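You operate a simulated robot arm through the tools that you are given. There is no shell and no other tool. Be economical: measure what you need, move in short steps, check, and stop when the job is done.

You are at the controls of a simulated robot arm. One attempt, no reset.

JOB
Put one of the small blocks from the green bench top on the olive bench top. Then put the little teal tub in the mung sack. Then fetch the little green block and set it on the spot under the soy bin. Then take the little cream block on the navy bench top and put it away on the olive bench top. Then fetch the purple skimmer and stand it on the thick orange board. Then put the oblong green tub on the navy bench top away on the white bench top. Then take the teal scrub pad and leave it in the white bucket. Keep to this order. Set down upright: purple skimmer.

Only the result counts: the job must be done as asked and must still hold three seconds after the hand-in. Knocking over, shifting, dropping, spilling or breaking anything else fails it.

ROBOT AND FRAMES
A 5-joint arm with a two-finger parallel gripper on a trunk, on a base that drives. Base frame: it is fixed to the floor where the robot stands at the start and does not move with it; the origin is under the middle of the robot, x ahead of it, y to its left, z up; the surface under the hand at the start is at about z = 0.78. Readings come in m, degrees, newtons and seconds.
It reaches about 1.134 m from its shoulder. Its first joint turns from -149.0 to 149.0 degrees. Places, roughly: little cream block (3x3x3 cm) [-3.6, 1.4, 0.8]; little green block (3x3x3 cm) [-1.8, 1.3, 0.8]; little teal tub (6x6x6 cm) [-1.8, 1.1, 0.8]; mung sack [0.5, -0.75, 0.75]; oblong green tub (12x10x7 cm) [-4.4, 1.3, 0.8]; olive bench top [-2.2, 1.3, 0.8]; purple skimmer (9x9x24 cm) [-3.8, 1.5, 0.8]; small block (7x7x4 cm) [0.7, -0.3, 0.8]; small block (7x7x5 cm) [0.7, 0.1, 0.8]; small block (7x7x6 cm) [0.6, 0.2, 0.8]; spot under the soy bin (20x20 cm) [0.6, 0.64, 0.78]; teal scrub pad (7x5x5 cm) [-2.1, -2.7, 0.8]; thick orange board (16x12x2 cm) [-4, 1.5, 0.8]; white bench top [-8.3, -1.2, 0.8]; white bucket (28x20x15 cm) [-4.2, -2.7, 0.4]. Payload 1.57 kg.
Tool frame: the origin (TCP) lies between the finger pads and is the grasp point; the fingertips stand 0.03 m ahead of it; z points along the fingers, y is the line along which they close. The gripper opens to 0.11 m. The fingers are 0.024 m wide and 0.012 m thick; the gripper's body (0.048 by 0.112 m) begins 0.078 m behind the TCP.
Orientation is that of the tool frame in the base frame, as a unit quaternion [x, y, z, w]. With the fingers straight down and closing along the base's y, the tool's x points along the base's -x, its y along +y and its z along -z.

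CONTROLS
- The arm moves only by the tool step_arm. Its argument "deltas" is a list of rows, each a list of 7 numbers: the gripper command, from -1 (fully open) to 1 (shut), values between in proportion, then the shift along the tool's x, y, z in cm, then the turn, a rotation vector about the tool's x, y, z in degrees. In form: [[jaw, tx, ty, tz, rx, ry, rz], ...]. A call has 1 to 8 rows; each row shifts and turns the commanded pose from where the row before left it, along the tool's axes as they then stand. A row lasts 0.2 s, in which the tool goes at most 0.05 m and 8.6 degrees; a call with a longer step from one row to the next is refused whole, and so is a gripper value outside its range. Where a pose cannot be reached the arm comes as near as it can. A force on the tool above 40 N (or 10 N above the force at the start of the call, whichever is more), or a blocked arm, ends the call early, and 0.2 s more pass. Each finger travels about 0.153 m/s and halts on what it meets, pressing with about 33 N; the grip force reading is that of the motor and also rises with nothing between the fingers. The clock runs only during rows and for 0.2 s after the last one: add rows that do not move to give the fingers time. The reply holds the time, the measured pose of the TCP, the force on the tool along the base axes, the opening and the grip force, in the units named above and with some noise, with the torque about the TCP (base axes, N m) and any sound that the robot's microphone picked up.
- Cameras (640 x 400 px; columns grow to the right, rows downward): "scene" is now at [0.0287, 0.1429, 1.8581]; the picture's right is [-0.49, -0.87, 0.00], its down [-0.75, 0.42, -0.51] and it looks along [0.45, -0.25, -0.86] (base axes); focal length 248 px, centre (320, 200). "wrist" rides on the gripper at [0.07, 0.016, -0.141] in the tool frame; the picture's right is [-0.23, 0.97, 0.00], its down [-0.86, -0.20, -0.48] and it looks along [-0.47, -0.11, 0.88] (tool axes); focal length 222 px, centre (320, 200). There is no depth. A picture from a camera that has moved, and an enlarged one, comes with that camera's place and axes in the base frame and with its lens. The place of the scene camera against the robot may be out by one fixed shift of up to 0.025 m in any direction.
- camera(camera): a new picture of that camera. It takes no simulated time.
- raise_lower(by): slides the trunk up (or, below 0, down) by that many m; the arm and the scene camera ride with it, the base frame stays. It gives what a move gives, with no picture.
- steer(legs): drives the robot by 1 to 6 legs, each [ahead, turn to the left] in m and degrees, along the robot's own axes; the way and the turn of a leg run together, so that a leg with both is an arc; at most 1.5 m and 180 degrees a leg. The arm and the cameras ride along, it lands a little off, and it stops where it bumps. It gives what a move gives.
- pan_tilt(pan, tilt): turns the head with the scene camera to pan (to the left, within 155 degrees either way) and tilt (down, from -29 to 69), counted from straight ahead of the robot. It gives what a move gives.
- close_up(camera, box): a new picture of the part [left, top, right, bottom] of that camera's present view, enlarged. It takes no simulated time.
- finish_job(): hands the job in; it is judged then, once.

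Go step by step. Nothing tells you exact positions but the pictures and the camera data: compare them with the known pose of the tool, close in by small moves and look again before you grip or let go. The budget is 207 turns and 192 pictures, counting those below and the enlarged ones. Unless the task says otherwise, let go and move clear before handing in, and close with one line.

The tools are called after "Call:" as a command line: name --pt "numbers of a row" for each row, then --argument value for the rest, lists and objects as JSON in quotes. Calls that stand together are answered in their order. step_arm: Moves the arm, as the interface text tells. Its arguments: {"type":"object","properties":{"deltas":{"type":"array","items":{"type":"array","items":{"type":"number"}}}},"required":["deltas"]} The other tools are called the same way: raise_lower (by) slides the trunk up or down; steer (legs) drives the base; pan_tilt (pan, tilt) turns the head that bears the scene camera; camera (camera) takes a picture; close_up (camera, box) takes an enlarged picture of a part of a camera's view; finish_job () hands the job in.

At the start:

```text
time: 0.0
eef_pos: [0.5445, -0.2197, 1.1429]
orientation: [-0.002, 1.0, -0.001, 0.0]
force: [0.0, 1.1, 0.7]
torque: [0.01, 0.0, 0.0]
finger_gap: 0.1102
grasp_force: 0.0
trunk travel left (down, up): [-0.876, 0.094]
robot x, y, heading: [0.0008, 0.0092, 0.1]
head pan, tilt: [-29.0, 59.2]
```

scene: 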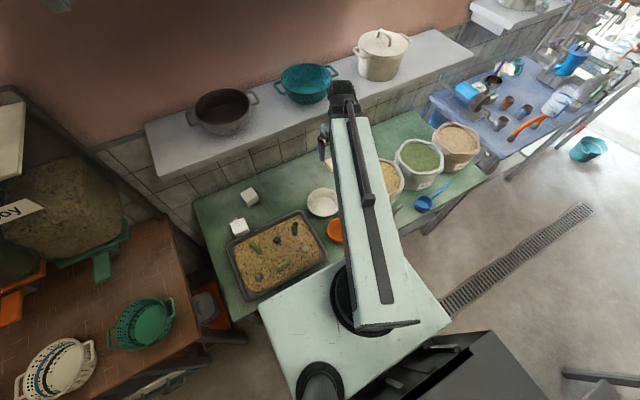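
wrist: 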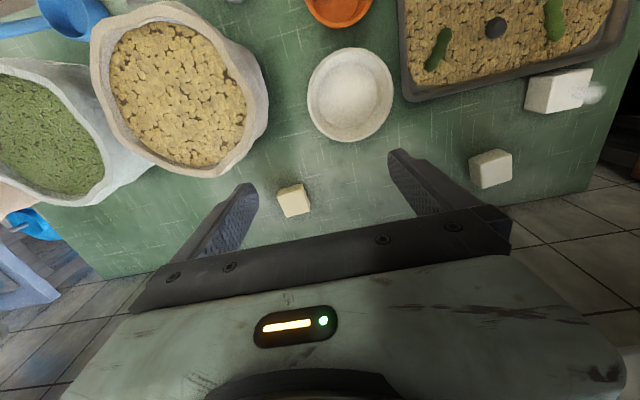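

I see the green bench with three white blocks. I'll look closely at the blocks and then around the room.

Call:
close_up --camera "wrist" --box '[220, 60, 640, 320]'

Call:
pan_tilt --pan 60 --tilt 40

Call:
camera --camera "scene"

Call:
pan_tilt --pan 145 --tilt 25

Call:
camera --camera "scene"

Call:
pan_tilt --pan -140 --tilt 25

Call:
camera --camera "scene"

```text
1.52 times, centred on (430, 190) of wrist
camera zoom: at [0.475, -0.2039, 1.2849], right [0.22, 0.97, 0.0], down [0.86, -0.2, 0.48], along [0.47, -0.11, -0.88], focal length 338 px, centre (152, 215)
```

zoom: 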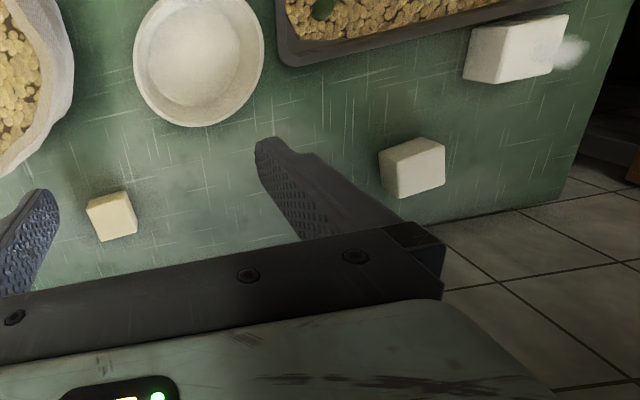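

```text
time: 1.6
eef_pos: [0.5459, -0.219, 1.1428]
orientation: [-0.001, 1.0, 0.0, -0.001]
force: [-0.1, -0.2, -0.3]
torque: [0.0, 0.0, 0.0]
finger_gap: 0.11
grasp_force: 0.1
trunk travel left (down, up): [-0.876, 0.094]
robot x, y, heading: [0.0007, 0.0068, -0.1]
head pan, tilt: [60.0, 40.0]
```

```text
188 pictures are left
camera scene: at [0.0122, 0.2492, 1.8839], right [0.87, -0.5, 0.0], down [-0.32, -0.56, -0.77], along [0.38, 0.66, -0.64], focal length 248 px, centre (320, 200)
```

scene: 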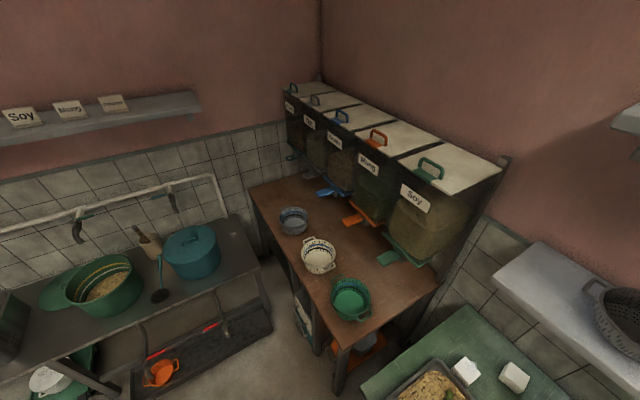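

```text
time: 3.2
eef_pos: [0.5447, -0.2192, 1.1433]
orientation: [-0.001, 1.0, 0.001, 0.0]
force: [-0.2, -1.0, -0.3]
torque: [-0.03, 0.02, -0.01]
finger_gap: 0.1102
grasp_force: 0.0
trunk travel left (down, up): [-0.876, 0.094]
robot x, y, heading: [0.0018, 0.0034, -0.3]
head pan, tilt: [145.0, 25.0]
```

```text
187 pictures are left
camera scene: at [-0.1058, 0.2286, 1.9072], right [0.57, 0.82, 0.0], down [0.35, -0.24, -0.91], along [-0.74, 0.52, -0.42], focal length 248 px, centre (320, 200)
```

scene: 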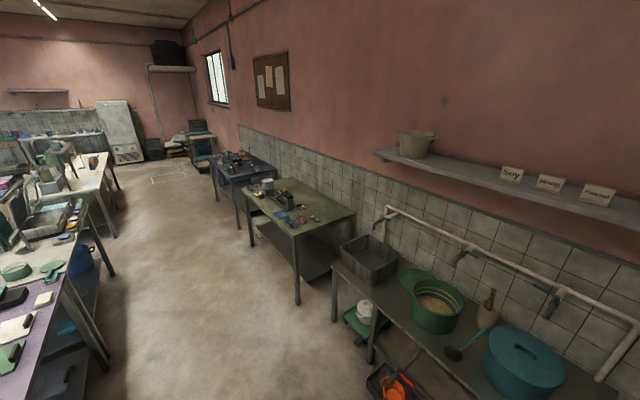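

```text
time: 7.2
eef_pos: [0.5446, -0.2203, 1.1434]
orientation: [-0.002, 1.0, 0.0, 0.0]
force: [0.3, -0.2, -0.3]
torque: [0.0, -0.02, 0.0]
finger_gap: 0.1098
grasp_force: 0.1
trunk travel left (down, up): [-0.876, 0.094]
robot x, y, heading: [0.0003, 0.0029, 0.0]
head pan, tilt: [-140.0, 25.0]
```

```text
186 pictures are left
camera scene: at [-0.101, 0.1165, 1.9073], right [-0.64, 0.77, 0.0], down [0.32, 0.27, -0.91], along [-0.69, -0.58, -0.42], focal length 248 px, centre (320, 200)
```

scene: 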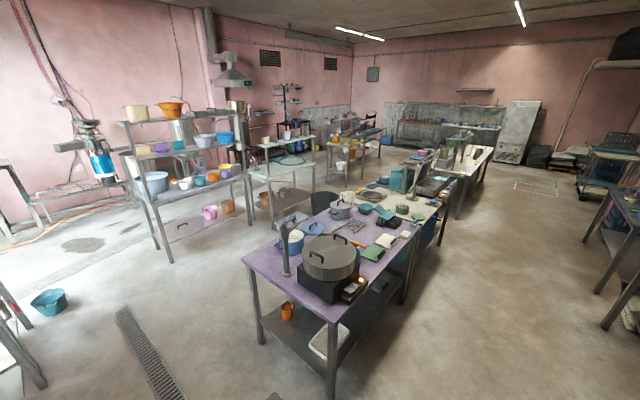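

The room layout is clear: olive and navy benches run along the left wall, behind me. I'll start with the block near (0.72, -0.33), moving above it first.

Call:
step_arm --pt "-1 -2.1 -1.36 2.4 0 0 0" --pt "-1 -2.1 -1.36 2.4 0 0 0" --pt "-1 -2.1 -1.36 2.4 0 0 0" --pt "-1 -2.1 -1.36 2.4 0 0 0" --pt "-1 -2.1 -1.36 2.4 0 0 0" --pt "-1 -2.1 -1.36 2.4 0 0 0" --pt "-1 -2.1 -1.36 2.4 0 0 0" --pt "-1 -2.1 -1.36 2.4 0 0 0"

Call:
camera --camera "wrist"

Call:
pan_tilt --pan -20 --tilt 45

Call:
camera --camera "scene"

```text
time: 7.8
eef_pos: [0.5809, -0.2445, 1.1432]
orientation: [-0.003, 1.0, 0.003, -0.006]
force: [-10.1, 2.2, -5.0]
torque: [-0.2, -0.88, 0.08]
finger_gap: 0.1101
grasp_force: 0.1
out of reach, approached as far as the arm can: row 1, 2, 3
trunk travel left (down, up): [-0.876, 0.094]
robot x, y, heading: [0.0025, 0.006, -0.2]
head pan, tilt: [-140.0, 25.0]
stopped in row 3: the force on the tool passed its limit at 67 N (the readings are from after the stop); the commanded pose is now the measured one
```

```text
185 pictures are left
camera wrist: at [0.5132, -0.2302, 1.2863], right [0.22, 0.97, 0.0], down [0.86, -0.2, 0.47], along [0.45, -0.1, -0.89], focal length 222 px, centre (320, 200)
```

wrist: 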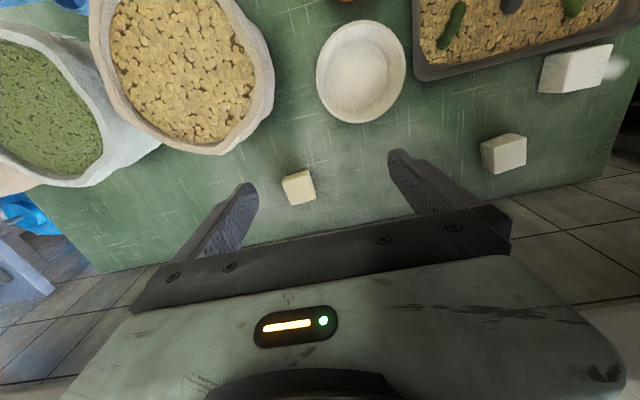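

```text
time: 9.8
eef_pos: [0.5817, -0.2451, 1.1432]
orientation: [-0.002, 1.0, 0.002, -0.005]
force: [-13.9, 0.9, -6.5]
torque: [-0.16, -1.18, 0.23]
finger_gap: 0.1101
grasp_force: 0.0
trunk travel left (down, up): [-0.876, 0.094]
robot x, y, heading: [-0.0004, 0.007, -0.3]
head pan, tilt: [-20.0, 45.0]
```

```text
184 pictures are left
camera scene: at [0.0439, 0.1476, 1.8767], right [-0.34, -0.94, 0.0], down [-0.66, 0.24, -0.71], along [0.66, -0.24, -0.71], focal length 248 px, centre (320, 200)
```

scene: 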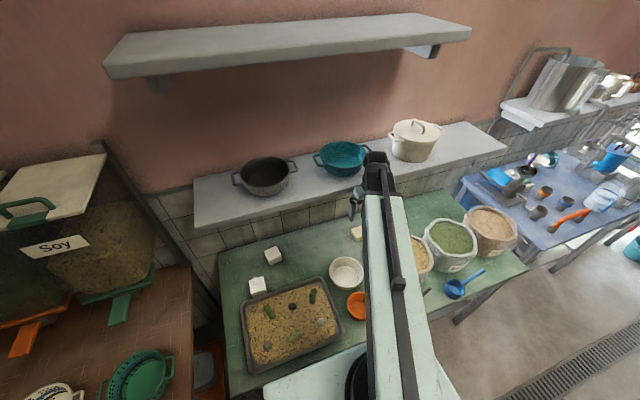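

The wrist met the wall shelf. I'll back off and lower the trunk, so I can go under it with the fingers sloping forward.

Call:
step_arm --pt "-1 3 0 0 0 0 0" --pt "-1 3 0 0 0 0 0"

Call:
raise_lower --by -0.18

Call:
camera --camera "scene"

Call:
camera --camera "wrist"

```text
time: 10.4
eef_pos: [0.5225, -0.2451, 1.144]
orientation: [-0.003, 1.0, 0.002, -0.005]
force: [0.9, 1.0, -0.9]
torque: [-0.02, 0.02, -0.01]
finger_gap: 0.1098
grasp_force: 0.0
trunk travel left (down, up): [-0.876, 0.094]
robot x, y, heading: [-0.0005, 0.0029, -0.1]
head pan, tilt: [-20.0, 45.0]
```

```text
time: 12.4
eef_pos: [0.5223, -0.2456, 0.9628]
orientation: [-0.001, 1.0, 0.003, -0.006]
force: [-0.3, 0.6, -0.6]
torque: [-0.02, -0.01, -0.04]
finger_gap: 0.1097
grasp_force: 0.1
trunk travel left (down, up): [-0.696, 0.274]
robot x, y, heading: [-0.0006, 0.0031, 0.1]
head pan, tilt: [-20.0, 45.0]
```

```text
183 pictures are left
camera scene: at [0.0459, 0.1478, 1.6967], right [-0.34, -0.94, 0.0], down [-0.66, 0.24, -0.71], along [0.66, -0.24, -0.71], focal length 248 px, centre (320, 200)
```

scene: 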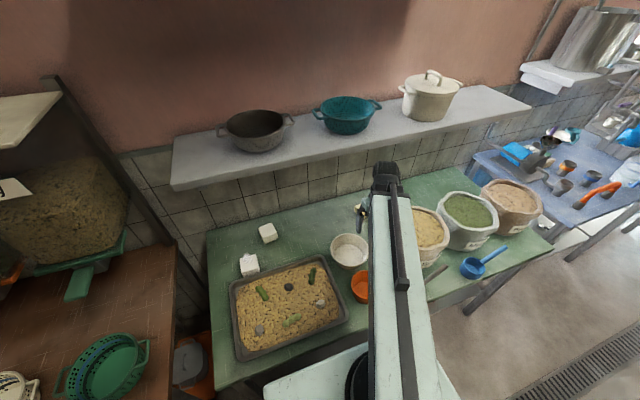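

```text
182 pictures are left
camera wrist: at [0.4546, -0.2305, 1.1059], right [0.22, 0.97, 0.0], down [0.86, -0.2, 0.47], along [0.46, -0.1, -0.88], focal length 222 px, centre (320, 200)
```

wrist: 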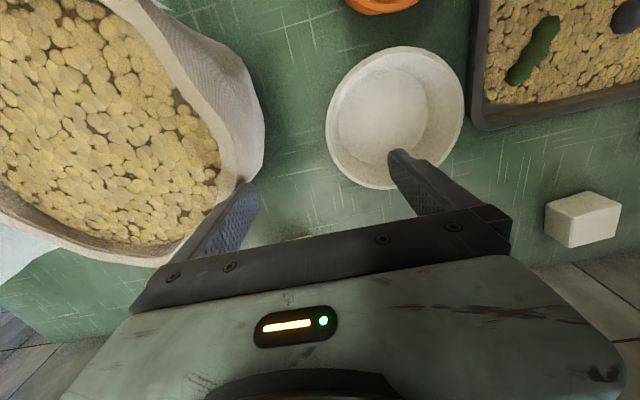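

The shelf underside is at about z=1.2 and its front at x≈0.70, so there is room to pass beneath it. I'll slide forward low, between sack and bowl.

Call:
step_arm --pt "-1 0 0 3 0 0 0" --pt "-1 -3 0 0 0 0 0" --pt "-1 -3 -1 0 0 0 0" --pt "-1 -3 -2 0 0 0 0" --pt "-1 -3 -2 0 0 0 0"

Call:
camera --camera "wrist"

Call:
camera --camera "scene"

```text
time: 13.8
eef_pos: [0.5897, -0.2706, 0.9699]
orientation: [-0.001, 1.0, 0.002, -0.005]
force: [-0.2, 0.1, 0.0]
torque: [-0.03, 0.01, 0.02]
finger_gap: 0.1101
grasp_force: 0.0
out of reach, approached as far as the arm can: row 1
trunk travel left (down, up): [-0.696, 0.274]
robot x, y, heading: [-0.0036, 0.0058, -0.2]
head pan, tilt: [-20.0, 45.0]
stopped in row 5: the arm was blocked; the commanded pose is now the measured one
```

```text
181 pictures are left
camera wrist: at [0.5216, -0.2545, 1.1131], right [0.23, 0.97, 0.0], down [0.86, -0.2, 0.47], along [0.46, -0.11, -0.88], focal length 222 px, centre (320, 200)
```

wrist: 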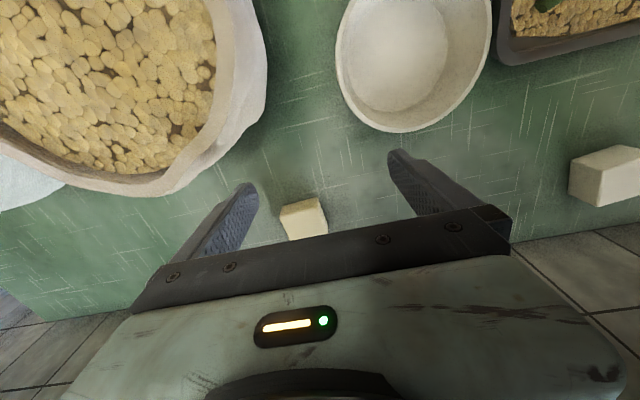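

```text
180 pictures are left
camera scene: at [0.0322, 0.1533, 1.6984], right [-0.34, -0.94, 0.0], down [-0.66, 0.24, -0.71], along [0.67, -0.24, -0.7], focal length 248 px, centre (320, 200)
```

scene: 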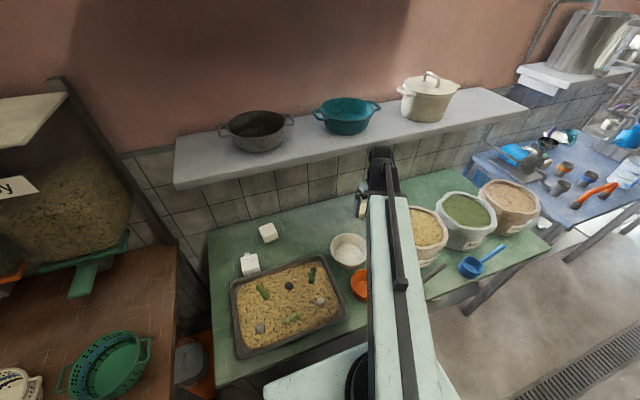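

The arm seems to be at its low limit relative to the trunk, so I'll lower the trunk further here, with the fingers clear of sack and bowl.

Call:
step_arm --pt "-1 1 0 0 0 0 0"

Call:
raise_lower --by -0.08

Call:
step_arm --pt "-1 -2 -0.5 0 0 0 0" --pt "-1 -2 -1 0 0 0 0"

Call:
pan_tilt --pan 0 --tilt 60

Call:
camera --camera "scene"

```text
time: 14.2
eef_pos: [0.5918, -0.2757, 0.9684]
orientation: [-0.001, 1.0, 0.001, -0.004]
force: [-0.7, -1.0, -0.7]
torque: [0.0, -0.01, 0.0]
finger_gap: 0.1103
grasp_force: 0.1
trunk travel left (down, up): [-0.696, 0.274]
robot x, y, heading: [0.0009, 0.0073, 0.0]
head pan, tilt: [-20.0, 45.0]
```

```text
time: 15.4
eef_pos: [0.5931, -0.2746, 0.8839]
orientation: [-0.002, 1.0, 0.002, -0.007]
force: [0.4, -0.9, -0.9]
torque: [0.0, 0.03, -0.01]
finger_gap: 0.1101
grasp_force: 0.1
trunk travel left (down, up): [-0.616, 0.354]
robot x, y, heading: [-0.0016, 0.0067, -0.2]
head pan, tilt: [-20.0, 45.0]
```

```text
time: 16.0
eef_pos: [0.6325, -0.289, 0.8827]
orientation: [-0.001, 1.0, 0.002, -0.007]
force: [-0.3, -1.0, 0.5]
torque: [-0.01, -0.01, 0.01]
finger_gap: 0.1098
grasp_force: 0.0
trunk travel left (down, up): [-0.616, 0.354]
robot x, y, heading: [-0.0022, 0.0061, -0.1]
head pan, tilt: [-20.0, 45.0]
```

```text
time: 16.8
eef_pos: [0.6319, -0.2883, 0.8818]
orientation: [-0.002, 1.0, 0.002, -0.007]
force: [0.1, 0.5, 0.5]
torque: [-0.02, 0.03, -0.01]
finger_gap: 0.1101
grasp_force: 0.0
trunk travel left (down, up): [-0.616, 0.354]
robot x, y, heading: [0.0011, 0.0086, -0.1]
head pan, tilt: [0.0, 60.0]
```

```text
179 pictures are left
camera scene: at [0.0351, 0.1756, 1.5972], right [0.0, -1.0, 0.0], down [-0.87, 0.0, -0.5], along [0.5, 0.0, -0.87], focal length 248 px, centre (320, 200)
```

scene: 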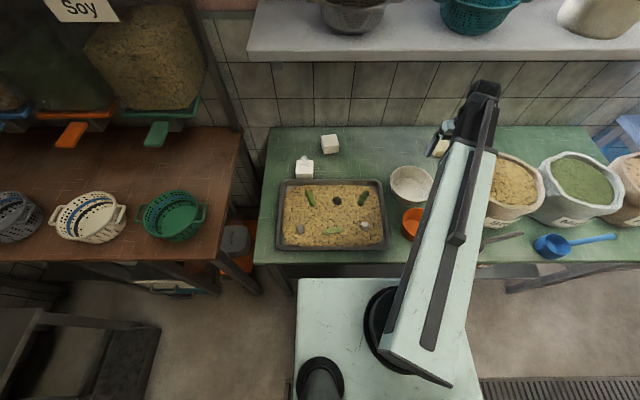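

Moving works now. I'll continue to above the block and check.

Call:
step_arm --pt "-1 -3 -1.5 0 0 0 0" --pt "-1 -3 -1.5 0 0 0 0"

Call:
camera --camera "wrist"

```text
time: 17.4
eef_pos: [0.6947, -0.3191, 0.8833]
orientation: [-0.001, 1.0, 0.002, -0.007]
force: [-0.6, 0.3, 0.5]
torque: [0.03, -0.03, -0.02]
finger_gap: 0.11
grasp_force: 0.0
trunk travel left (down, up): [-0.616, 0.354]
robot x, y, heading: [-0.0003, 0.0086, 0.1]
head pan, tilt: [0.0, 60.0]
```

```text
178 pictures are left
camera wrist: at [0.6261, -0.3046, 1.026], right [0.22, 0.97, 0.0], down [0.86, -0.2, 0.47], along [0.45, -0.1, -0.89], focal length 222 px, centre (320, 200)
```

wrist: 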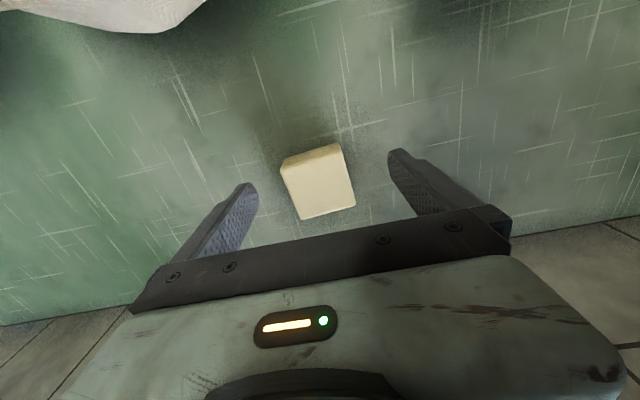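

The block is centred near (0.713, -0.324). I'll move over it and descend so the fingertips end just above the bench.

Call:
step_arm --pt "-1 -1.8 -0.5 1 0 0 0" --pt "-1 0 0 2 0 0 0" --pt "-1 0 0 2 0 0 0" --pt "-1 0 0 1.7 0 0 0"

Call:
camera --camera "wrist"

```text
time: 18.4
eef_pos: [0.711, -0.3236, 0.8827]
orientation: [-0.001, 1.0, 0.002, -0.007]
force: [0.4, 0.3, 0.2]
torque: [0.03, 0.0, 0.02]
finger_gap: 0.1103
grasp_force: 0.1
out of reach, approached as far as the arm can: row 1, 2, 3, 4
trunk travel left (down, up): [-0.616, 0.354]
robot x, y, heading: [0.0, 0.0071, 0.0]
head pan, tilt: [0.0, 60.0]
```

```text
177 pictures are left
camera wrist: at [0.6432, -0.3092, 1.026], right [0.22, 0.97, 0.0], down [0.86, -0.2, 0.47], along [0.45, -0.1, -0.89], focal length 222 px, centre (320, 200)
```

wrist: 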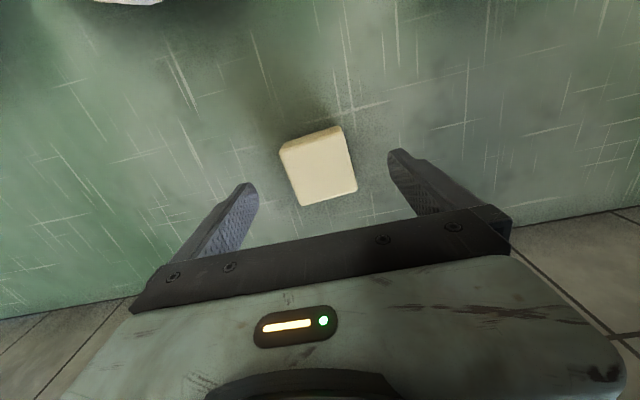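

The arm is at its low limit, so I'll lower the trunk onto the block and then grip.

Call:
raise_lower --by -0.066

Call:
camera --camera "wrist"

```text
time: 19.4
eef_pos: [0.7101, -0.3243, 0.8162]
orientation: [-0.003, 1.0, 0.003, -0.008]
force: [0.2, 0.0, -0.6]
torque: [-0.03, -0.02, -0.01]
finger_gap: 0.1101
grasp_force: 0.1
trunk travel left (down, up): [-0.55, 0.42]
robot x, y, heading: [-0.0012, 0.0056, 0.0]
head pan, tilt: [0.0, 60.0]
```

```text
176 pictures are left
camera wrist: at [0.6431, -0.3092, 0.96], right [0.22, 0.97, 0.0], down [0.86, -0.2, 0.47], along [0.45, -0.1, -0.89], focal length 222 px, centre (320, 200)
```

wrist: 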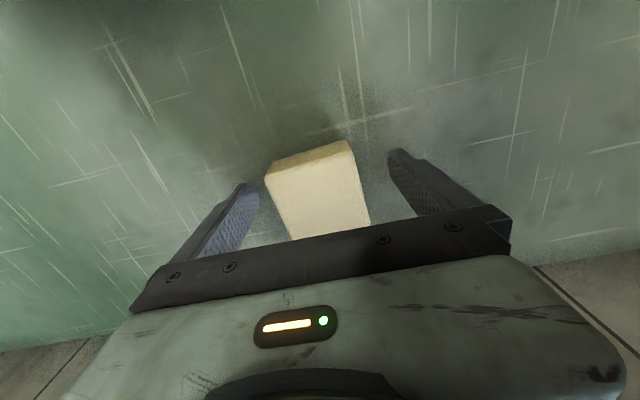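

The block sits between the fingers with a slight turn. I'll match its rotation and close.

Call:
step_arm --pt "-1 0 0 0 0 0 -8" --pt "0.2 0 0 0 0 0 0" --pt "0.2 0 0 0 0 0 0" --pt "0.2 0 0 0 0 0 0"

Call:
raise_lower --by 0.05

Call:
camera --camera "wrist"

```text
time: 20.4
eef_pos: [0.712, -0.3238, 0.8166]
orientation: [-0.071, 0.997, 0.003, -0.007]
force: [-1.7, -0.8, 1.4]
torque: [-0.1, 0.01, -0.02]
finger_gap: 0.0656
grasp_force: 14.1
trunk travel left (down, up): [-0.55, 0.42]
robot x, y, heading: [-0.003, 0.0054, 0.2]
head pan, tilt: [0.0, 60.0]
```

```text
time: 21.4
eef_pos: [0.7117, -0.3234, 0.868]
orientation: [-0.071, 0.997, 0.003, -0.007]
force: [-0.1, 0.3, -1.1]
torque: [0.0, 0.05, 0.0]
finger_gap: 0.0651
grasp_force: 13.6
trunk travel left (down, up): [-0.6, 0.37]
robot x, y, heading: [0.0021, 0.0034, 0.0]
head pan, tilt: [0.0, 60.0]
```

```text
175 pictures are left
camera wrist: at [0.6418, -0.319, 1.0099], right [0.09, 1.0, 0.0], down [0.88, -0.08, 0.47], along [0.46, -0.04, -0.89], focal length 222 px, centre (320, 200)
```

wrist: 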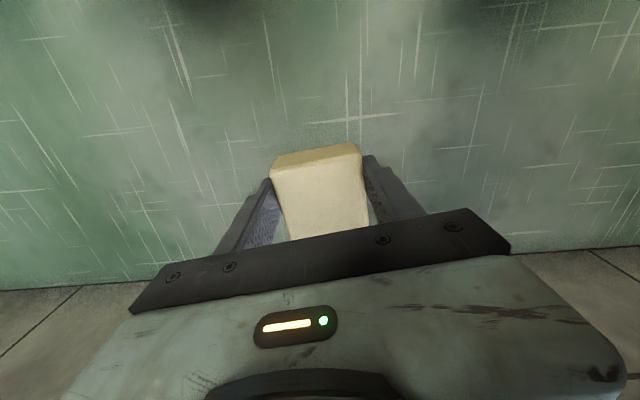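

Block held. I'll pull back from under the shelf between the sack and the bowl, then rise.

Call:
step_arm --pt "0.2 2.57 1.83 0 0 0 0" --pt "0.2 2.57 1.83 0 0 0 0" --pt "0.2 2.57 1.83 0 0 0 0" --pt "0.2 2.57 1.83 0 0 0 0"

Call:
raise_lower --by 0.06

Call:
step_arm --pt "0.2 3.18 1.3 0 0 0 0" --pt "0.2 3.18 1.3 0 0 0 0" --pt "0.2 3.18 1.3 0 0 0 0"

Call:
raise_lower --by 0.2

Call:
camera --camera "scene"

```text
time: 22.4
eef_pos: [0.5989, -0.2651, 0.8667]
orientation: [-0.072, 0.997, 0.003, -0.008]
force: [-0.5, 0.0, -0.9]
torque: [0.02, 0.01, 0.0]
finger_gap: 0.0654
grasp_force: 14.5
trunk travel left (down, up): [-0.6, 0.37]
robot x, y, heading: [-0.0056, 0.0064, -0.1]
head pan, tilt: [0.0, 60.0]
```

```text
time: 23.4
eef_pos: [0.599, -0.2656, 0.9272]
orientation: [-0.072, 0.997, 0.003, -0.007]
force: [-0.2, 0.2, -2.2]
torque: [0.02, 0.02, 0.0]
finger_gap: 0.0653
grasp_force: 14.5
trunk travel left (down, up): [-0.66, 0.31]
robot x, y, heading: [-0.0, 0.0054, -0.1]
head pan, tilt: [0.0, 60.0]
```

```text
time: 24.2
eef_pos: [0.5039, -0.245, 0.9273]
orientation: [-0.072, 0.997, 0.004, -0.008]
force: [-0.2, 0.0, -2.4]
torque: [0.01, 0.01, 0.01]
finger_gap: 0.0652
grasp_force: 14.2
out of reach, approached as far as the arm can: row 3
trunk travel left (down, up): [-0.66, 0.31]
robot x, y, heading: [-0.0024, 0.0059, -0.1]
head pan, tilt: [0.0, 60.0]
```

```text
time: 26.3
eef_pos: [0.506, -0.2433, 1.1258]
orientation: [-0.071, 0.997, 0.004, -0.008]
force: [0.2, 0.7, -2.0]
torque: [0.0, 0.0, -0.03]
finger_gap: 0.0651
grasp_force: 13.7
trunk travel left (down, up): [-0.86, 0.11]
robot x, y, heading: [0.001, 0.0047, -0.1]
head pan, tilt: [0.0, 60.0]
```

```text
174 pictures are left
camera scene: at [0.0352, 0.1756, 1.8412], right [0.0, -1.0, 0.0], down [-0.87, 0.0, -0.5], along [0.5, 0.0, -0.87], focal length 248 px, centre (320, 200)
```

scene: 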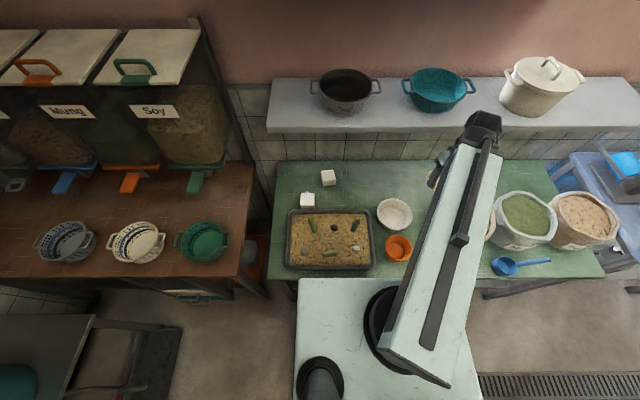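

The block is held and clear. I'll back down the aisle to stand beside the olive bench.

Call:
steer --legs '[[-0.3, 0], [-0.3, -15], [-1.0, 0], [-0.3, 15]]'

Call:
pan_tilt --pan 100 --tilt 45

Call:
camera --camera "scene"

```text
time: 36.5
eef_pos: [-1.3579, 0.0987, 1.1267]
orientation: [-0.071, 0.997, 0.004, -0.007]
force: [0.0, -0.6, -2.4]
torque: [0.02, 0.03, 0.03]
finger_gap: 0.0648
grasp_force: 14.3
trunk travel left (down, up): [-0.86, 0.11]
robot x, y, heading: [-1.8644, 0.3565, 0.2]
head pan, tilt: [0.0, 60.0]
```

```text
time: 38.2
eef_pos: [-1.3576, 0.0985, 1.1263]
orientation: [-0.072, 0.997, 0.004, -0.006]
force: [0.0, -0.3, -2.0]
torque: [0.01, -0.02, 0.0]
finger_gap: 0.0649
grasp_force: 14.6
trunk travel left (down, up): [-0.86, 0.11]
robot x, y, heading: [-1.8645, 0.3521, 0.7]
head pan, tilt: [100.0, 45.0]
```

```text
173 pictures are left
camera scene: at [-1.9097, 0.6062, 1.8607], right [0.98, 0.18, 0.0], down [0.13, -0.7, -0.71], along [-0.13, 0.7, -0.71], focal length 248 px, centre (320, 200)
```

scene: 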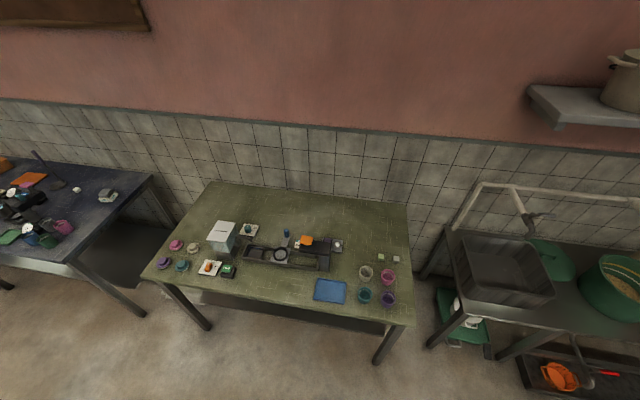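

Call:
close_up --camera "scene" --box '[140, 180, 420, 340]'

Call:
close_up --camera "scene" --box '[0, 140, 180, 280]'

```text
2.29 times, centred on (280, 260) of scene
camera zoom: at [-1.9097, 0.6062, 1.8607], right [0.98, 0.18, 0.0], down [0.13, -0.7, -0.71], along [-0.13, 0.7, -0.71], focal length 566 px, centre (411, 63)
```

zoom: 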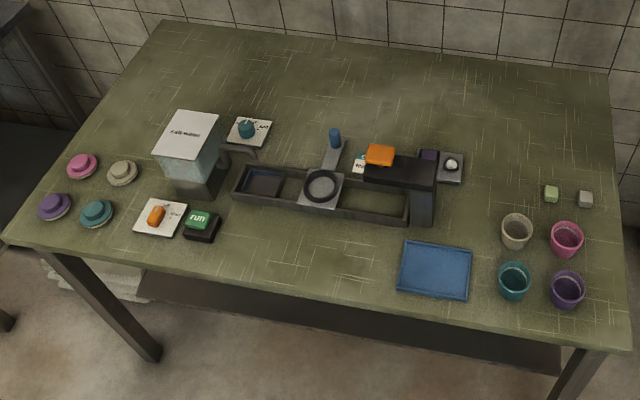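

```text
2.86 times, centred on (90, 210) of scene
camera zoom: at [-1.9097, 0.6062, 1.8607], right [0.98, 0.18, 0.0], down [0.13, -0.7, -0.71], along [-0.13, 0.7, -0.71], focal length 707 px, centre (977, 171)
```

zoom: 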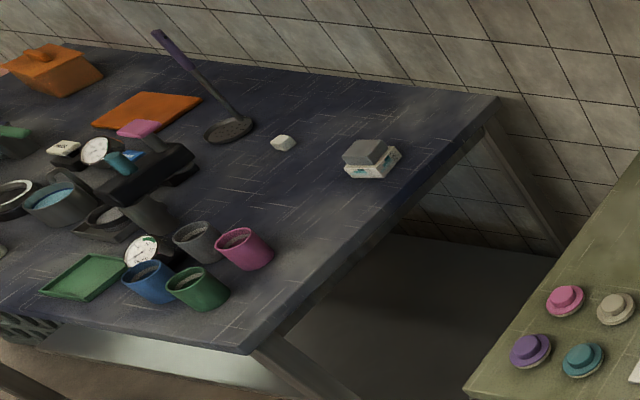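

I see the olive bench with the teal tub and the green block at its right end, and free space in front of the machine near (-2.13, 1.10). I'll swing the arm left at this height in steps.

Call:
step_arm --pt "0.2 -1.9 4.27 0 0 0 -2.83" --pt "0.2 -1.9 4.27 0 0 0 -2.83" --pt "0.2 -1.9 4.27 0 0 0 -2.83" --pt "0.2 -1.9 4.27 0 0 0 -2.83" --pt "0.2 -1.9 4.27 0 0 0 -2.83" --pt "0.2 -1.9 4.27 0 0 0 -2.83" --pt "0.2 -1.9 4.27 0 0 0 -2.83" --pt "0.2 -1.9 4.27 0 0 0 -2.83"

Call:
step_arm --pt "0.2 -0.73 4.6 0 0 0 -2.83" --pt "0.2 -0.73 4.6 0 0 0 -2.83" --pt "0.2 -0.73 4.6 0 0 0 -2.83" --pt "0.2 -0.73 4.6 0 0 0 -2.83" --pt "0.2 -0.73 4.6 0 0 0 -2.83" --pt "0.2 -0.73 4.6 0 0 0 -2.83" --pt "0.2 -0.73 4.6 0 0 0 -2.83" --pt "0.2 -0.73 4.6 0 0 0 -2.83"

```text
time: 40.0
eef_pos: [-1.3005, 0.4633, 1.1276]
orientation: [-0.265, 0.964, 0.005, -0.007]
force: [-0.1, 0.0, -1.5]
torque: [-0.01, 0.02, -0.03]
finger_gap: 0.0646
grasp_force: 13.8
out of reach, approached as far as the arm can: row 1, 2, 3, 4
trunk travel left (down, up): [-0.86, 0.11]
robot x, y, heading: [-1.8618, 0.3554, 0.4]
head pan, tilt: [100.0, 45.0]
```

```text
time: 41.9
eef_pos: [-1.4866, 0.7823, 1.1263]
orientation: [-0.45, 0.893, 0.005, -0.005]
force: [-0.2, 0.0, -1.9]
torque: [-0.01, 0.02, -0.01]
finger_gap: 0.0649
grasp_force: 14.4
out of reach, approached as far as the arm can: row 1, 2, 3
trunk travel left (down, up): [-0.86, 0.11]
robot x, y, heading: [-1.8633, 0.359, 0.3]
head pan, tilt: [100.0, 45.0]
```

Call:
step_arm --pt "0.2 0.3 4.64 0 0 0 -2.83" --pt "0.2 0.3 4.64 0 0 0 -2.83" --pt "0.2 0.5 4.64 0 0 0 -2.83" --pt "0.2 0.5 4.64 0 0 0 -2.83" --pt "0.2 0.5 4.64 0 0 0 -2.83" --pt "0.2 0.5 4.64 0 0 0 -2.83" --pt "0.2 0.5 4.64 0 0 0 -2.83" --pt "0.2 0.5 4.64 0 0 0 -2.83"

Call:
step_arm --pt "0.2 -1 4.4 0 0 0 -2.83" --pt "0.2 -1 4.4 0 0 0 -2.83" --pt "0.2 -1 4.4 0 0 0 -2.83" --pt "0.2 -1 4.4 0 0 0 -2.83" --pt "0.2 -1 4.4 0 0 0 -2.4"

Call:
camera --camera "scene"

Call:
camera --camera "wrist"

```text
time: 43.6
eef_pos: [-1.8308, 0.9156, 1.1276]
orientation: [-0.617, 0.787, 0.008, -0.004]
force: [0.7, 0.2, -2.0]
torque: [-0.04, 0.01, 0.01]
finger_gap: 0.0647
grasp_force: 13.9
out of reach, approached as far as the arm can: row 1, 6
trunk travel left (down, up): [-0.86, 0.11]
robot x, y, heading: [-1.8636, 0.3573, 0.6]
head pan, tilt: [100.0, 45.0]
```

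```text
time: 44.9
eef_pos: [-2.0419, 0.9951, 1.1262]
orientation: [-0.707, 0.708, 0.008, -0.004]
force: [-0.4, 0.1, -1.4]
torque: [0.04, 0.02, -0.02]
finger_gap: 0.0647
grasp_force: 13.8
out of reach, approached as far as the arm can: row 4
trunk travel left (down, up): [-0.86, 0.11]
robot x, y, heading: [-1.8618, 0.3575, 0.2]
head pan, tilt: [100.0, 45.0]
```

```text
170 pictures are left
camera scene: at [-1.9107, 0.6066, 1.8606], right [0.98, 0.18, 0.0], down [0.13, -0.7, -0.71], along [-0.13, 0.7, -0.71], focal length 248 px, centre (320, 200)
```

scene: 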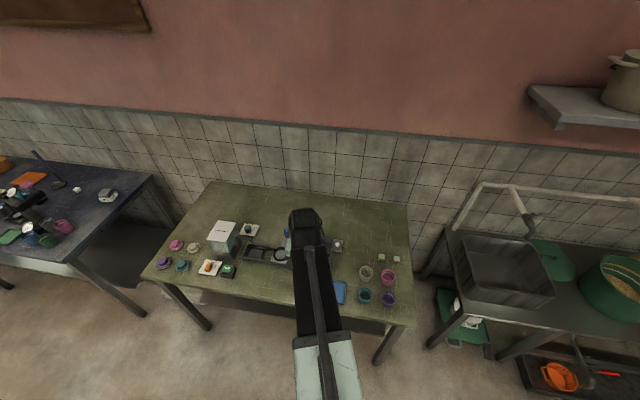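

```text
169 pictures are left
camera wrist: at [-2.0558, 0.9237, 1.2686], right [-0.97, 0.23, 0.02], down [0.21, 0.85, 0.48], along [0.1, 0.47, -0.88], focal length 222 px, centre (320, 200)
```

wrist: 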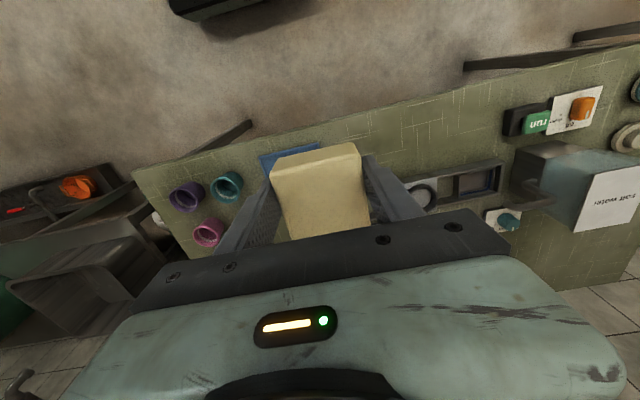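

Wrist view agrees: the gap between blue tray and the run button is clear. I'll move over (-2.13, 1.095) and lower.

Call:
step_arm --pt "0.2 -3.3 2.9 0 0 0 0" --pt "0.2 -3.3 2.9 0 0 0 0" --pt "0.2 -3.4 3.0 0 0 0 0"

Call:
raise_lower --by -0.22

Call:
camera --camera "wrist"

Call:
camera --camera "scene"

```text
time: 45.6
eef_pos: [-2.129, 1.0963, 1.1258]
orientation: [-0.706, 0.708, 0.007, -0.003]
force: [-0.5, 0.1, -1.4]
torque: [-0.03, 0.0, 0.0]
finger_gap: 0.0646
grasp_force: 14.1
out of reach, approached as far as the arm can: row 3
trunk travel left (down, up): [-0.86, 0.11]
robot x, y, heading: [-1.8619, 0.359, 0.3]
head pan, tilt: [100.0, 45.0]
```

```text
time: 48.0
eef_pos: [-2.1287, 1.0954, 0.9068]
orientation: [-0.706, 0.708, 0.008, -0.004]
force: [-0.3, 0.1, -1.4]
torque: [-0.01, -0.03, 0.01]
finger_gap: 0.065
grasp_force: 13.5
trunk travel left (down, up): [-0.64, 0.33]
robot x, y, heading: [-1.8655, 0.3563, 0.5]
head pan, tilt: [100.0, 45.0]
```

```text
168 pictures are left
camera wrist: at [-2.1429, 1.0241, 1.0487], right [-0.97, 0.23, 0.02], down [0.21, 0.85, 0.48], along [0.1, 0.47, -0.88], focal length 222 px, centre (320, 200)
```

wrist: 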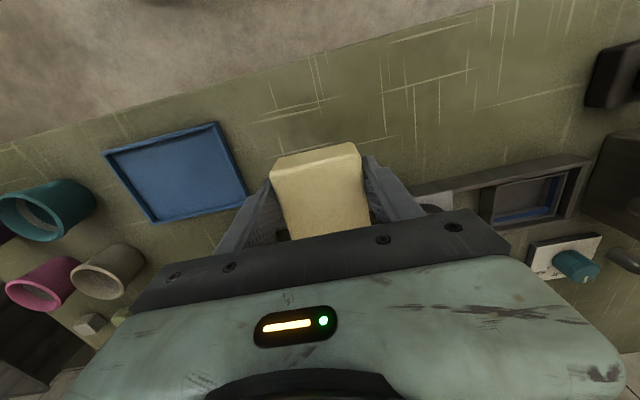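

```text
167 pictures are left
camera scene: at [-1.9103, 0.6064, 1.6406], right [0.98, 0.18, 0.0], down [0.13, -0.7, -0.71], along [-0.13, 0.7, -0.71], focal length 248 px, centre (320, 200)
```

scene: 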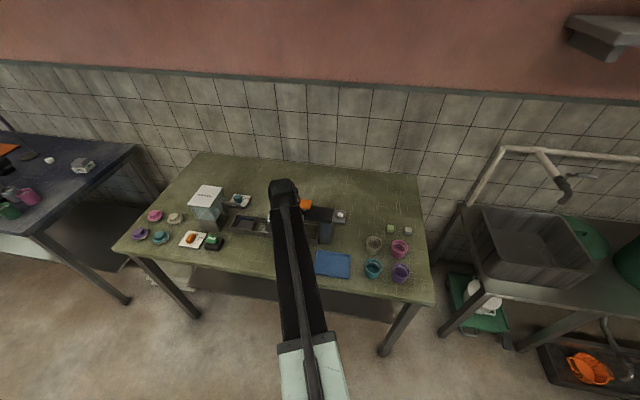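

Clear of tray and machine. Lowering to the bench.

Call:
raise_lower --by -0.08

Call:
camera --camera "wrist"

```text
time: 49.1
eef_pos: [-2.127, 1.0943, 0.8299]
orientation: [-0.706, 0.708, 0.009, -0.001]
force: [0.0, -1.3, 32.7]
torque: [-0.54, -1.3, -0.02]
finger_gap: 0.065
grasp_force: 13.5
trunk travel left (down, up): [-0.561, 0.409]
robot x, y, heading: [-1.8646, 0.3543, 0.5]
head pan, tilt: [100.0, 45.0]
stopped: the force on the tool passed its limit at 72 N (the readings are from after the stop); the commanded pose is now the measured one
```

```text
166 pictures are left
camera wrist: at [-2.1425, 1.0222, 0.9722], right [-0.97, 0.23, 0.02], down [0.21, 0.85, 0.48], along [0.1, 0.47, -0.87], focal length 222 px, centre (320, 200)
```

wrist: 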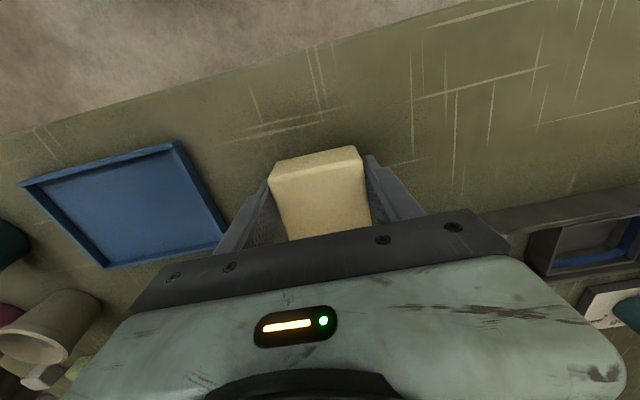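

The block is on the bench (surface about z=0.795). I'll ease off slightly and release.

Call:
raise_lower --by 0.002

Call:
step_arm --pt "-0.4 0 0 0 0 0 0" --pt "-0.7 0 0 0 0 0 0" --pt "-1 0 0 0 0 0 0" --pt "-1 0 0 0 0 0 0"

Call:
raise_lower --by 0.15

Call:
camera --camera "wrist"

```text
time: 49.6
eef_pos: [-2.1279, 1.0954, 0.8308]
orientation: [-0.706, 0.708, 0.009, -0.002]
force: [2.3, -8.0, 7.3]
torque: [-0.39, -0.47, -0.31]
finger_gap: 0.0648
grasp_force: 13.9
trunk travel left (down, up): [-0.563, 0.407]
robot x, y, heading: [-1.8642, 0.3554, 0.3]
head pan, tilt: [100.0, 45.0]
```

```text
time: 50.6
eef_pos: [-2.1304, 1.0952, 0.8315]
orientation: [-0.706, 0.708, 0.01, -0.001]
force: [-18.8, 9.7, 24.3]
torque: [0.04, -0.69, 0.33]
finger_gap: 0.0929
grasp_force: 0.1
trunk travel left (down, up): [-0.563, 0.407]
robot x, y, heading: [-1.8634, 0.3581, 0.4]
head pan, tilt: [100.0, 45.0]
```

```text
time: 52.3
eef_pos: [-2.1278, 1.0974, 0.979]
orientation: [-0.707, 0.708, 0.007, -0.003]
force: [0.5, -1.2, -0.2]
torque: [-0.01, 0.01, 0.0]
finger_gap: 0.1102
grasp_force: 0.1
trunk travel left (down, up): [-0.713, 0.257]
robot x, y, heading: [-1.8651, 0.3573, 0.4]
head pan, tilt: [100.0, 45.0]
```

```text
165 pictures are left
camera wrist: at [-2.1432, 1.0245, 1.1218], right [-0.97, 0.23, 0.02], down [0.21, 0.85, 0.48], along [0.1, 0.47, -0.88], focal length 222 px, centre (320, 200)
```

wrist: 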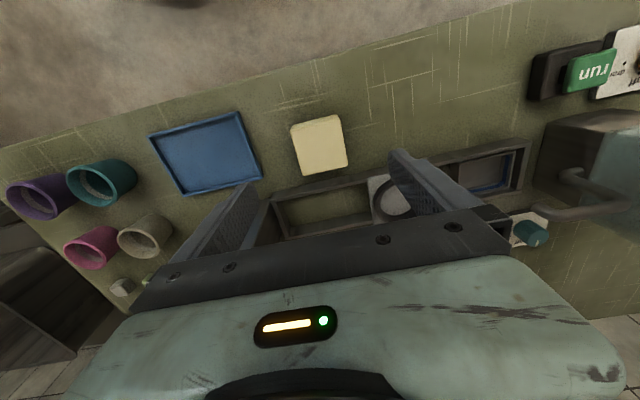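

The block stands on the olive bench. Next is the teal tub near (-1.81, 1.09), so I'll move over it.

Call:
step_arm --pt "-1 0 -4.5 0 0 0 0" --pt "-1 0 -4.5 0 0 0 0" --pt "-1 0 -4.5 0 0 0 0" --pt "-1 0 -4.5 0 0 0 0" --pt "-1 0 -4.5 0 0 0 0" --pt "-1 0 -4.5 0 0 0 0" --pt "-1 0 -4.5 0 0 0 0"

Call:
camera --camera "wrist"

```text
time: 53.9
eef_pos: [-1.8122, 1.096, 0.9805]
orientation: [-0.707, 0.707, 0.009, -0.002]
force: [0.1, -0.2, 0.0]
torque: [-0.03, -0.02, 0.02]
finger_gap: 0.1099
grasp_force: 0.0
out of reach, approached as far as the arm can: row 5
trunk travel left (down, up): [-0.713, 0.257]
robot x, y, heading: [-1.8666, 0.3573, 0.3]
head pan, tilt: [100.0, 45.0]
```

```text
164 pictures are left
camera wrist: at [-1.8268, 1.0241, 1.122], right [-0.97, 0.23, 0.02], down [0.21, 0.85, 0.48], along [0.1, 0.47, -0.88], focal length 222 px, centre (320, 200)
```

wrist: 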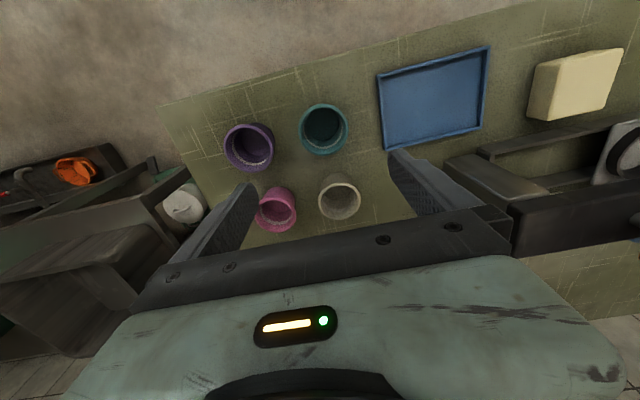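

The teal tub is at about (-1.822, 1.077), with neighbours 9 cm away in x and y. I'll grip it diagonally for clearance.

Call:
step_arm --pt "-0.8 1.95 1.0 0 0 0 0" --pt "-0.8 0 0 0 0 0 7.5" --pt "-0.8 0 0 0 0 0 7.5" --pt "-0.8 0 0 0 0 0 7.5" --pt "-0.8 0 0 0 0 0 7.5" --pt "-0.8 0 0 0 0 0 7.5" --pt "-0.8 0 0 0 0 0 7.5"

Call:
raise_lower --by -0.07

Call:
camera --camera "wrist"

```text
time: 55.5
eef_pos: [-1.8242, 1.0769, 0.98]
orientation: [-0.38, 0.925, 0.006, -0.005]
force: [0.1, -0.5, -0.1]
torque: [-0.04, -0.04, 0.0]
finger_gap: 0.0988
grasp_force: 0.0
trunk travel left (down, up): [-0.713, 0.257]
robot x, y, heading: [-1.8648, 0.3589, 0.4]
head pan, tilt: [100.0, 45.0]
```

```text
time: 56.6
eef_pos: [-1.8242, 1.0757, 0.91]
orientation: [-0.382, 0.924, 0.007, -0.005]
force: [0.4, 0.1, 0.2]
torque: [-0.02, -0.03, 0.01]
finger_gap: 0.0988
grasp_force: 0.1
trunk travel left (down, up): [-0.643, 0.327]
robot x, y, heading: [-1.8627, 0.3566, 0.3]
head pan, tilt: [100.0, 45.0]
```

```text
163 pictures are left
camera wrist: at [-1.8826, 1.0366, 1.0529], right [-0.53, 0.85, 0.02], down [0.75, 0.46, 0.47], along [0.39, 0.26, -0.88], focal length 222 px, centre (320, 200)
```

wrist: 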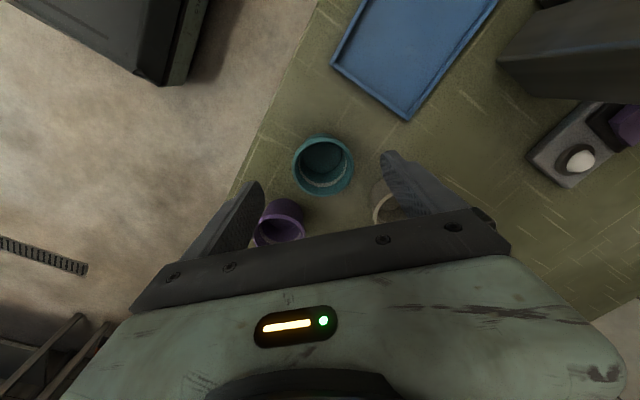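

Call:
step_arm --pt "-0.8 0.2 0.35 0 0 0 0"

Call:
raise_lower --by -0.068

Call:
step_arm --pt "0.2 0 0 0 0 0 0" --pt "0.2 0 0 0 0 0 0" --pt "0.2 0 0 0 0 0 0"

Call:
raise_lower --by 0.1

Call:
camera --camera "wrist"

```text
time: 57.0
eef_pos: [-1.8262, 1.0775, 0.911]
orientation: [-0.382, 0.924, 0.006, -0.005]
force: [0.0, -0.2, 0.1]
torque: [0.01, 0.0, -0.01]
finger_gap: 0.0988
grasp_force: 0.1
trunk travel left (down, up): [-0.643, 0.327]
robot x, y, heading: [-1.8629, 0.3537, 0.4]
head pan, tilt: [100.0, 45.0]
```

```text
time: 58.1
eef_pos: [-1.827, 1.0773, 0.8419]
orientation: [-0.382, 0.924, 0.007, -0.005]
force: [0.9, 0.0, 0.9]
torque: [0.02, 0.01, -0.02]
finger_gap: 0.0987
grasp_force: 0.0
trunk travel left (down, up): [-0.575, 0.395]
robot x, y, heading: [-1.8625, 0.3563, 0.5]
head pan, tilt: [100.0, 45.0]
```

```text
time: 58.9
eef_pos: [-1.8273, 1.0773, 0.8433]
orientation: [-0.382, 0.924, 0.008, -0.005]
force: [-0.1, 0.6, 0.7]
torque: [0.07, 0.03, -0.02]
finger_gap: 0.0553
grasp_force: 32.7
trunk travel left (down, up): [-0.575, 0.395]
robot x, y, heading: [-1.8602, 0.3593, 0.3]
head pan, tilt: [100.0, 45.0]
```

```text
time: 60.2
eef_pos: [-1.8274, 1.0782, 0.9434]
orientation: [-0.383, 0.924, 0.006, -0.005]
force: [-0.3, 0.8, 0.1]
torque: [-0.01, 0.0, -0.01]
finger_gap: 0.0553
grasp_force: 33.1
trunk travel left (down, up): [-0.675, 0.295]
robot x, y, heading: [-1.862, 0.3562, 0.2]
head pan, tilt: [100.0, 45.0]
```

```text
162 pictures are left
camera wrist: at [-1.8865, 1.0378, 1.0848], right [-0.53, 0.85, 0.02], down [0.75, 0.46, 0.47], along [0.39, 0.26, -0.88], focal length 222 px, centre (320, 200)
```

wrist: 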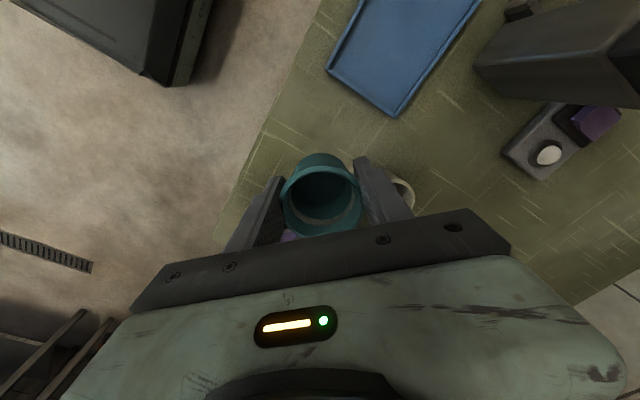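

Tub held. I'll raise, retract and swing the arm to the front before driving.

Call:
raise_lower --by 0.18

Call:
step_arm --pt "0.2 3.47 -3.12 0 0 0 0" --pt "0.2 3.47 -3.12 0 0 0 0" --pt "0.2 3.2 -2.9 0 0 0 0" --pt "0.2 -2.98 -3.6 0 0 0 4.7" --pt "0.2 -2.98 -3.6 0 0 0 4.7" --pt "0.2 -2.98 -3.6 0 0 0 4.7" --pt "0.2 -2.98 -3.6 0 0 0 4.7" --pt "0.2 -2.98 -3.6 0 0 0 4.7"

Call:
step_arm --pt "0.2 -2.98 -3.6 0 0 0 4.7" --pt "0.2 -2.98 -3.6 0 0 0 4.7" --pt "0.2 -2.98 -3.6 0 0 0 4.7" --pt "0.2 -2.98 -3.6 0 0 0 4.7" --pt "0.2 -2.98 -3.6 0 0 0 4.7" --pt "0.2 -2.98 -3.6 0 0 0 4.7" --pt "0.2 -2.98 -3.6 0 0 0 4.7" --pt "0.2 -2.98 -3.6 0 0 0 4.7"

Call:
step_arm --pt "0.2 -2.98 -3.6 0 0 0 4.7" --pt "0.2 -2.98 -3.6 0 0 0 4.7" --pt "0.2 -2.98 -3.6 0 0 0 4.7" --pt "0.2 -2.98 -3.6 0 0 0 4.7" --pt "0.2 -2.98 -3.6 0 0 0 4.7" --pt "0.2 -2.98 -3.6 0 0 0 4.7"

```text
time: 62.2
eef_pos: [-1.8284, 1.0775, 1.1221]
orientation: [-0.382, 0.924, 0.007, -0.004]
force: [-0.4, 0.3, 0.2]
torque: [-0.03, -0.03, -0.07]
finger_gap: 0.055
grasp_force: 32.9
trunk travel left (down, up): [-0.855, 0.115]
robot x, y, heading: [-1.8654, 0.3593, 0.3]
head pan, tilt: [100.0, 45.0]
```

```text
time: 64.0
eef_pos: [-1.6095, 0.8808, 1.1218]
orientation: [-0.184, 0.983, 0.006, -0.007]
force: [-0.1, 0.9, -0.4]
torque: [0.01, 0.02, -0.02]
finger_gap: 0.055
grasp_force: 33.2
out of reach, approached as far as the arm can: row 4
trunk travel left (down, up): [-0.855, 0.115]
robot x, y, heading: [-1.8638, 0.357, 0.4]
head pan, tilt: [100.0, 45.0]
```

```text
time: 65.8
eef_pos: [-1.354, 0.6182, 1.122]
orientation: [0.142, 0.99, 0.004, -0.008]
force: [-0.2, 0.6, -0.7]
torque: [0.04, 0.03, 0.0]
finger_gap: 0.0549
grasp_force: 32.7
out of reach, approached as far as the arm can: row 1, 7
trunk travel left (down, up): [-0.855, 0.115]
robot x, y, heading: [-1.8636, 0.3527, 0.4]
head pan, tilt: [100.0, 45.0]
```

```text
time: 67.2
eef_pos: [-1.2938, 0.3462, 1.1219]
orientation: [0.378, 0.926, 0.002, -0.01]
force: [-0.4, -0.1, 0.1]
torque: [-0.02, 0.0, 0.02]
finger_gap: 0.0548
grasp_force: 33.6
out of reach, approached as far as the arm can: row 4, 6
trunk travel left (down, up): [-0.855, 0.115]
robot x, y, heading: [-1.8621, 0.3578, 0.4]
head pan, tilt: [100.0, 45.0]
```

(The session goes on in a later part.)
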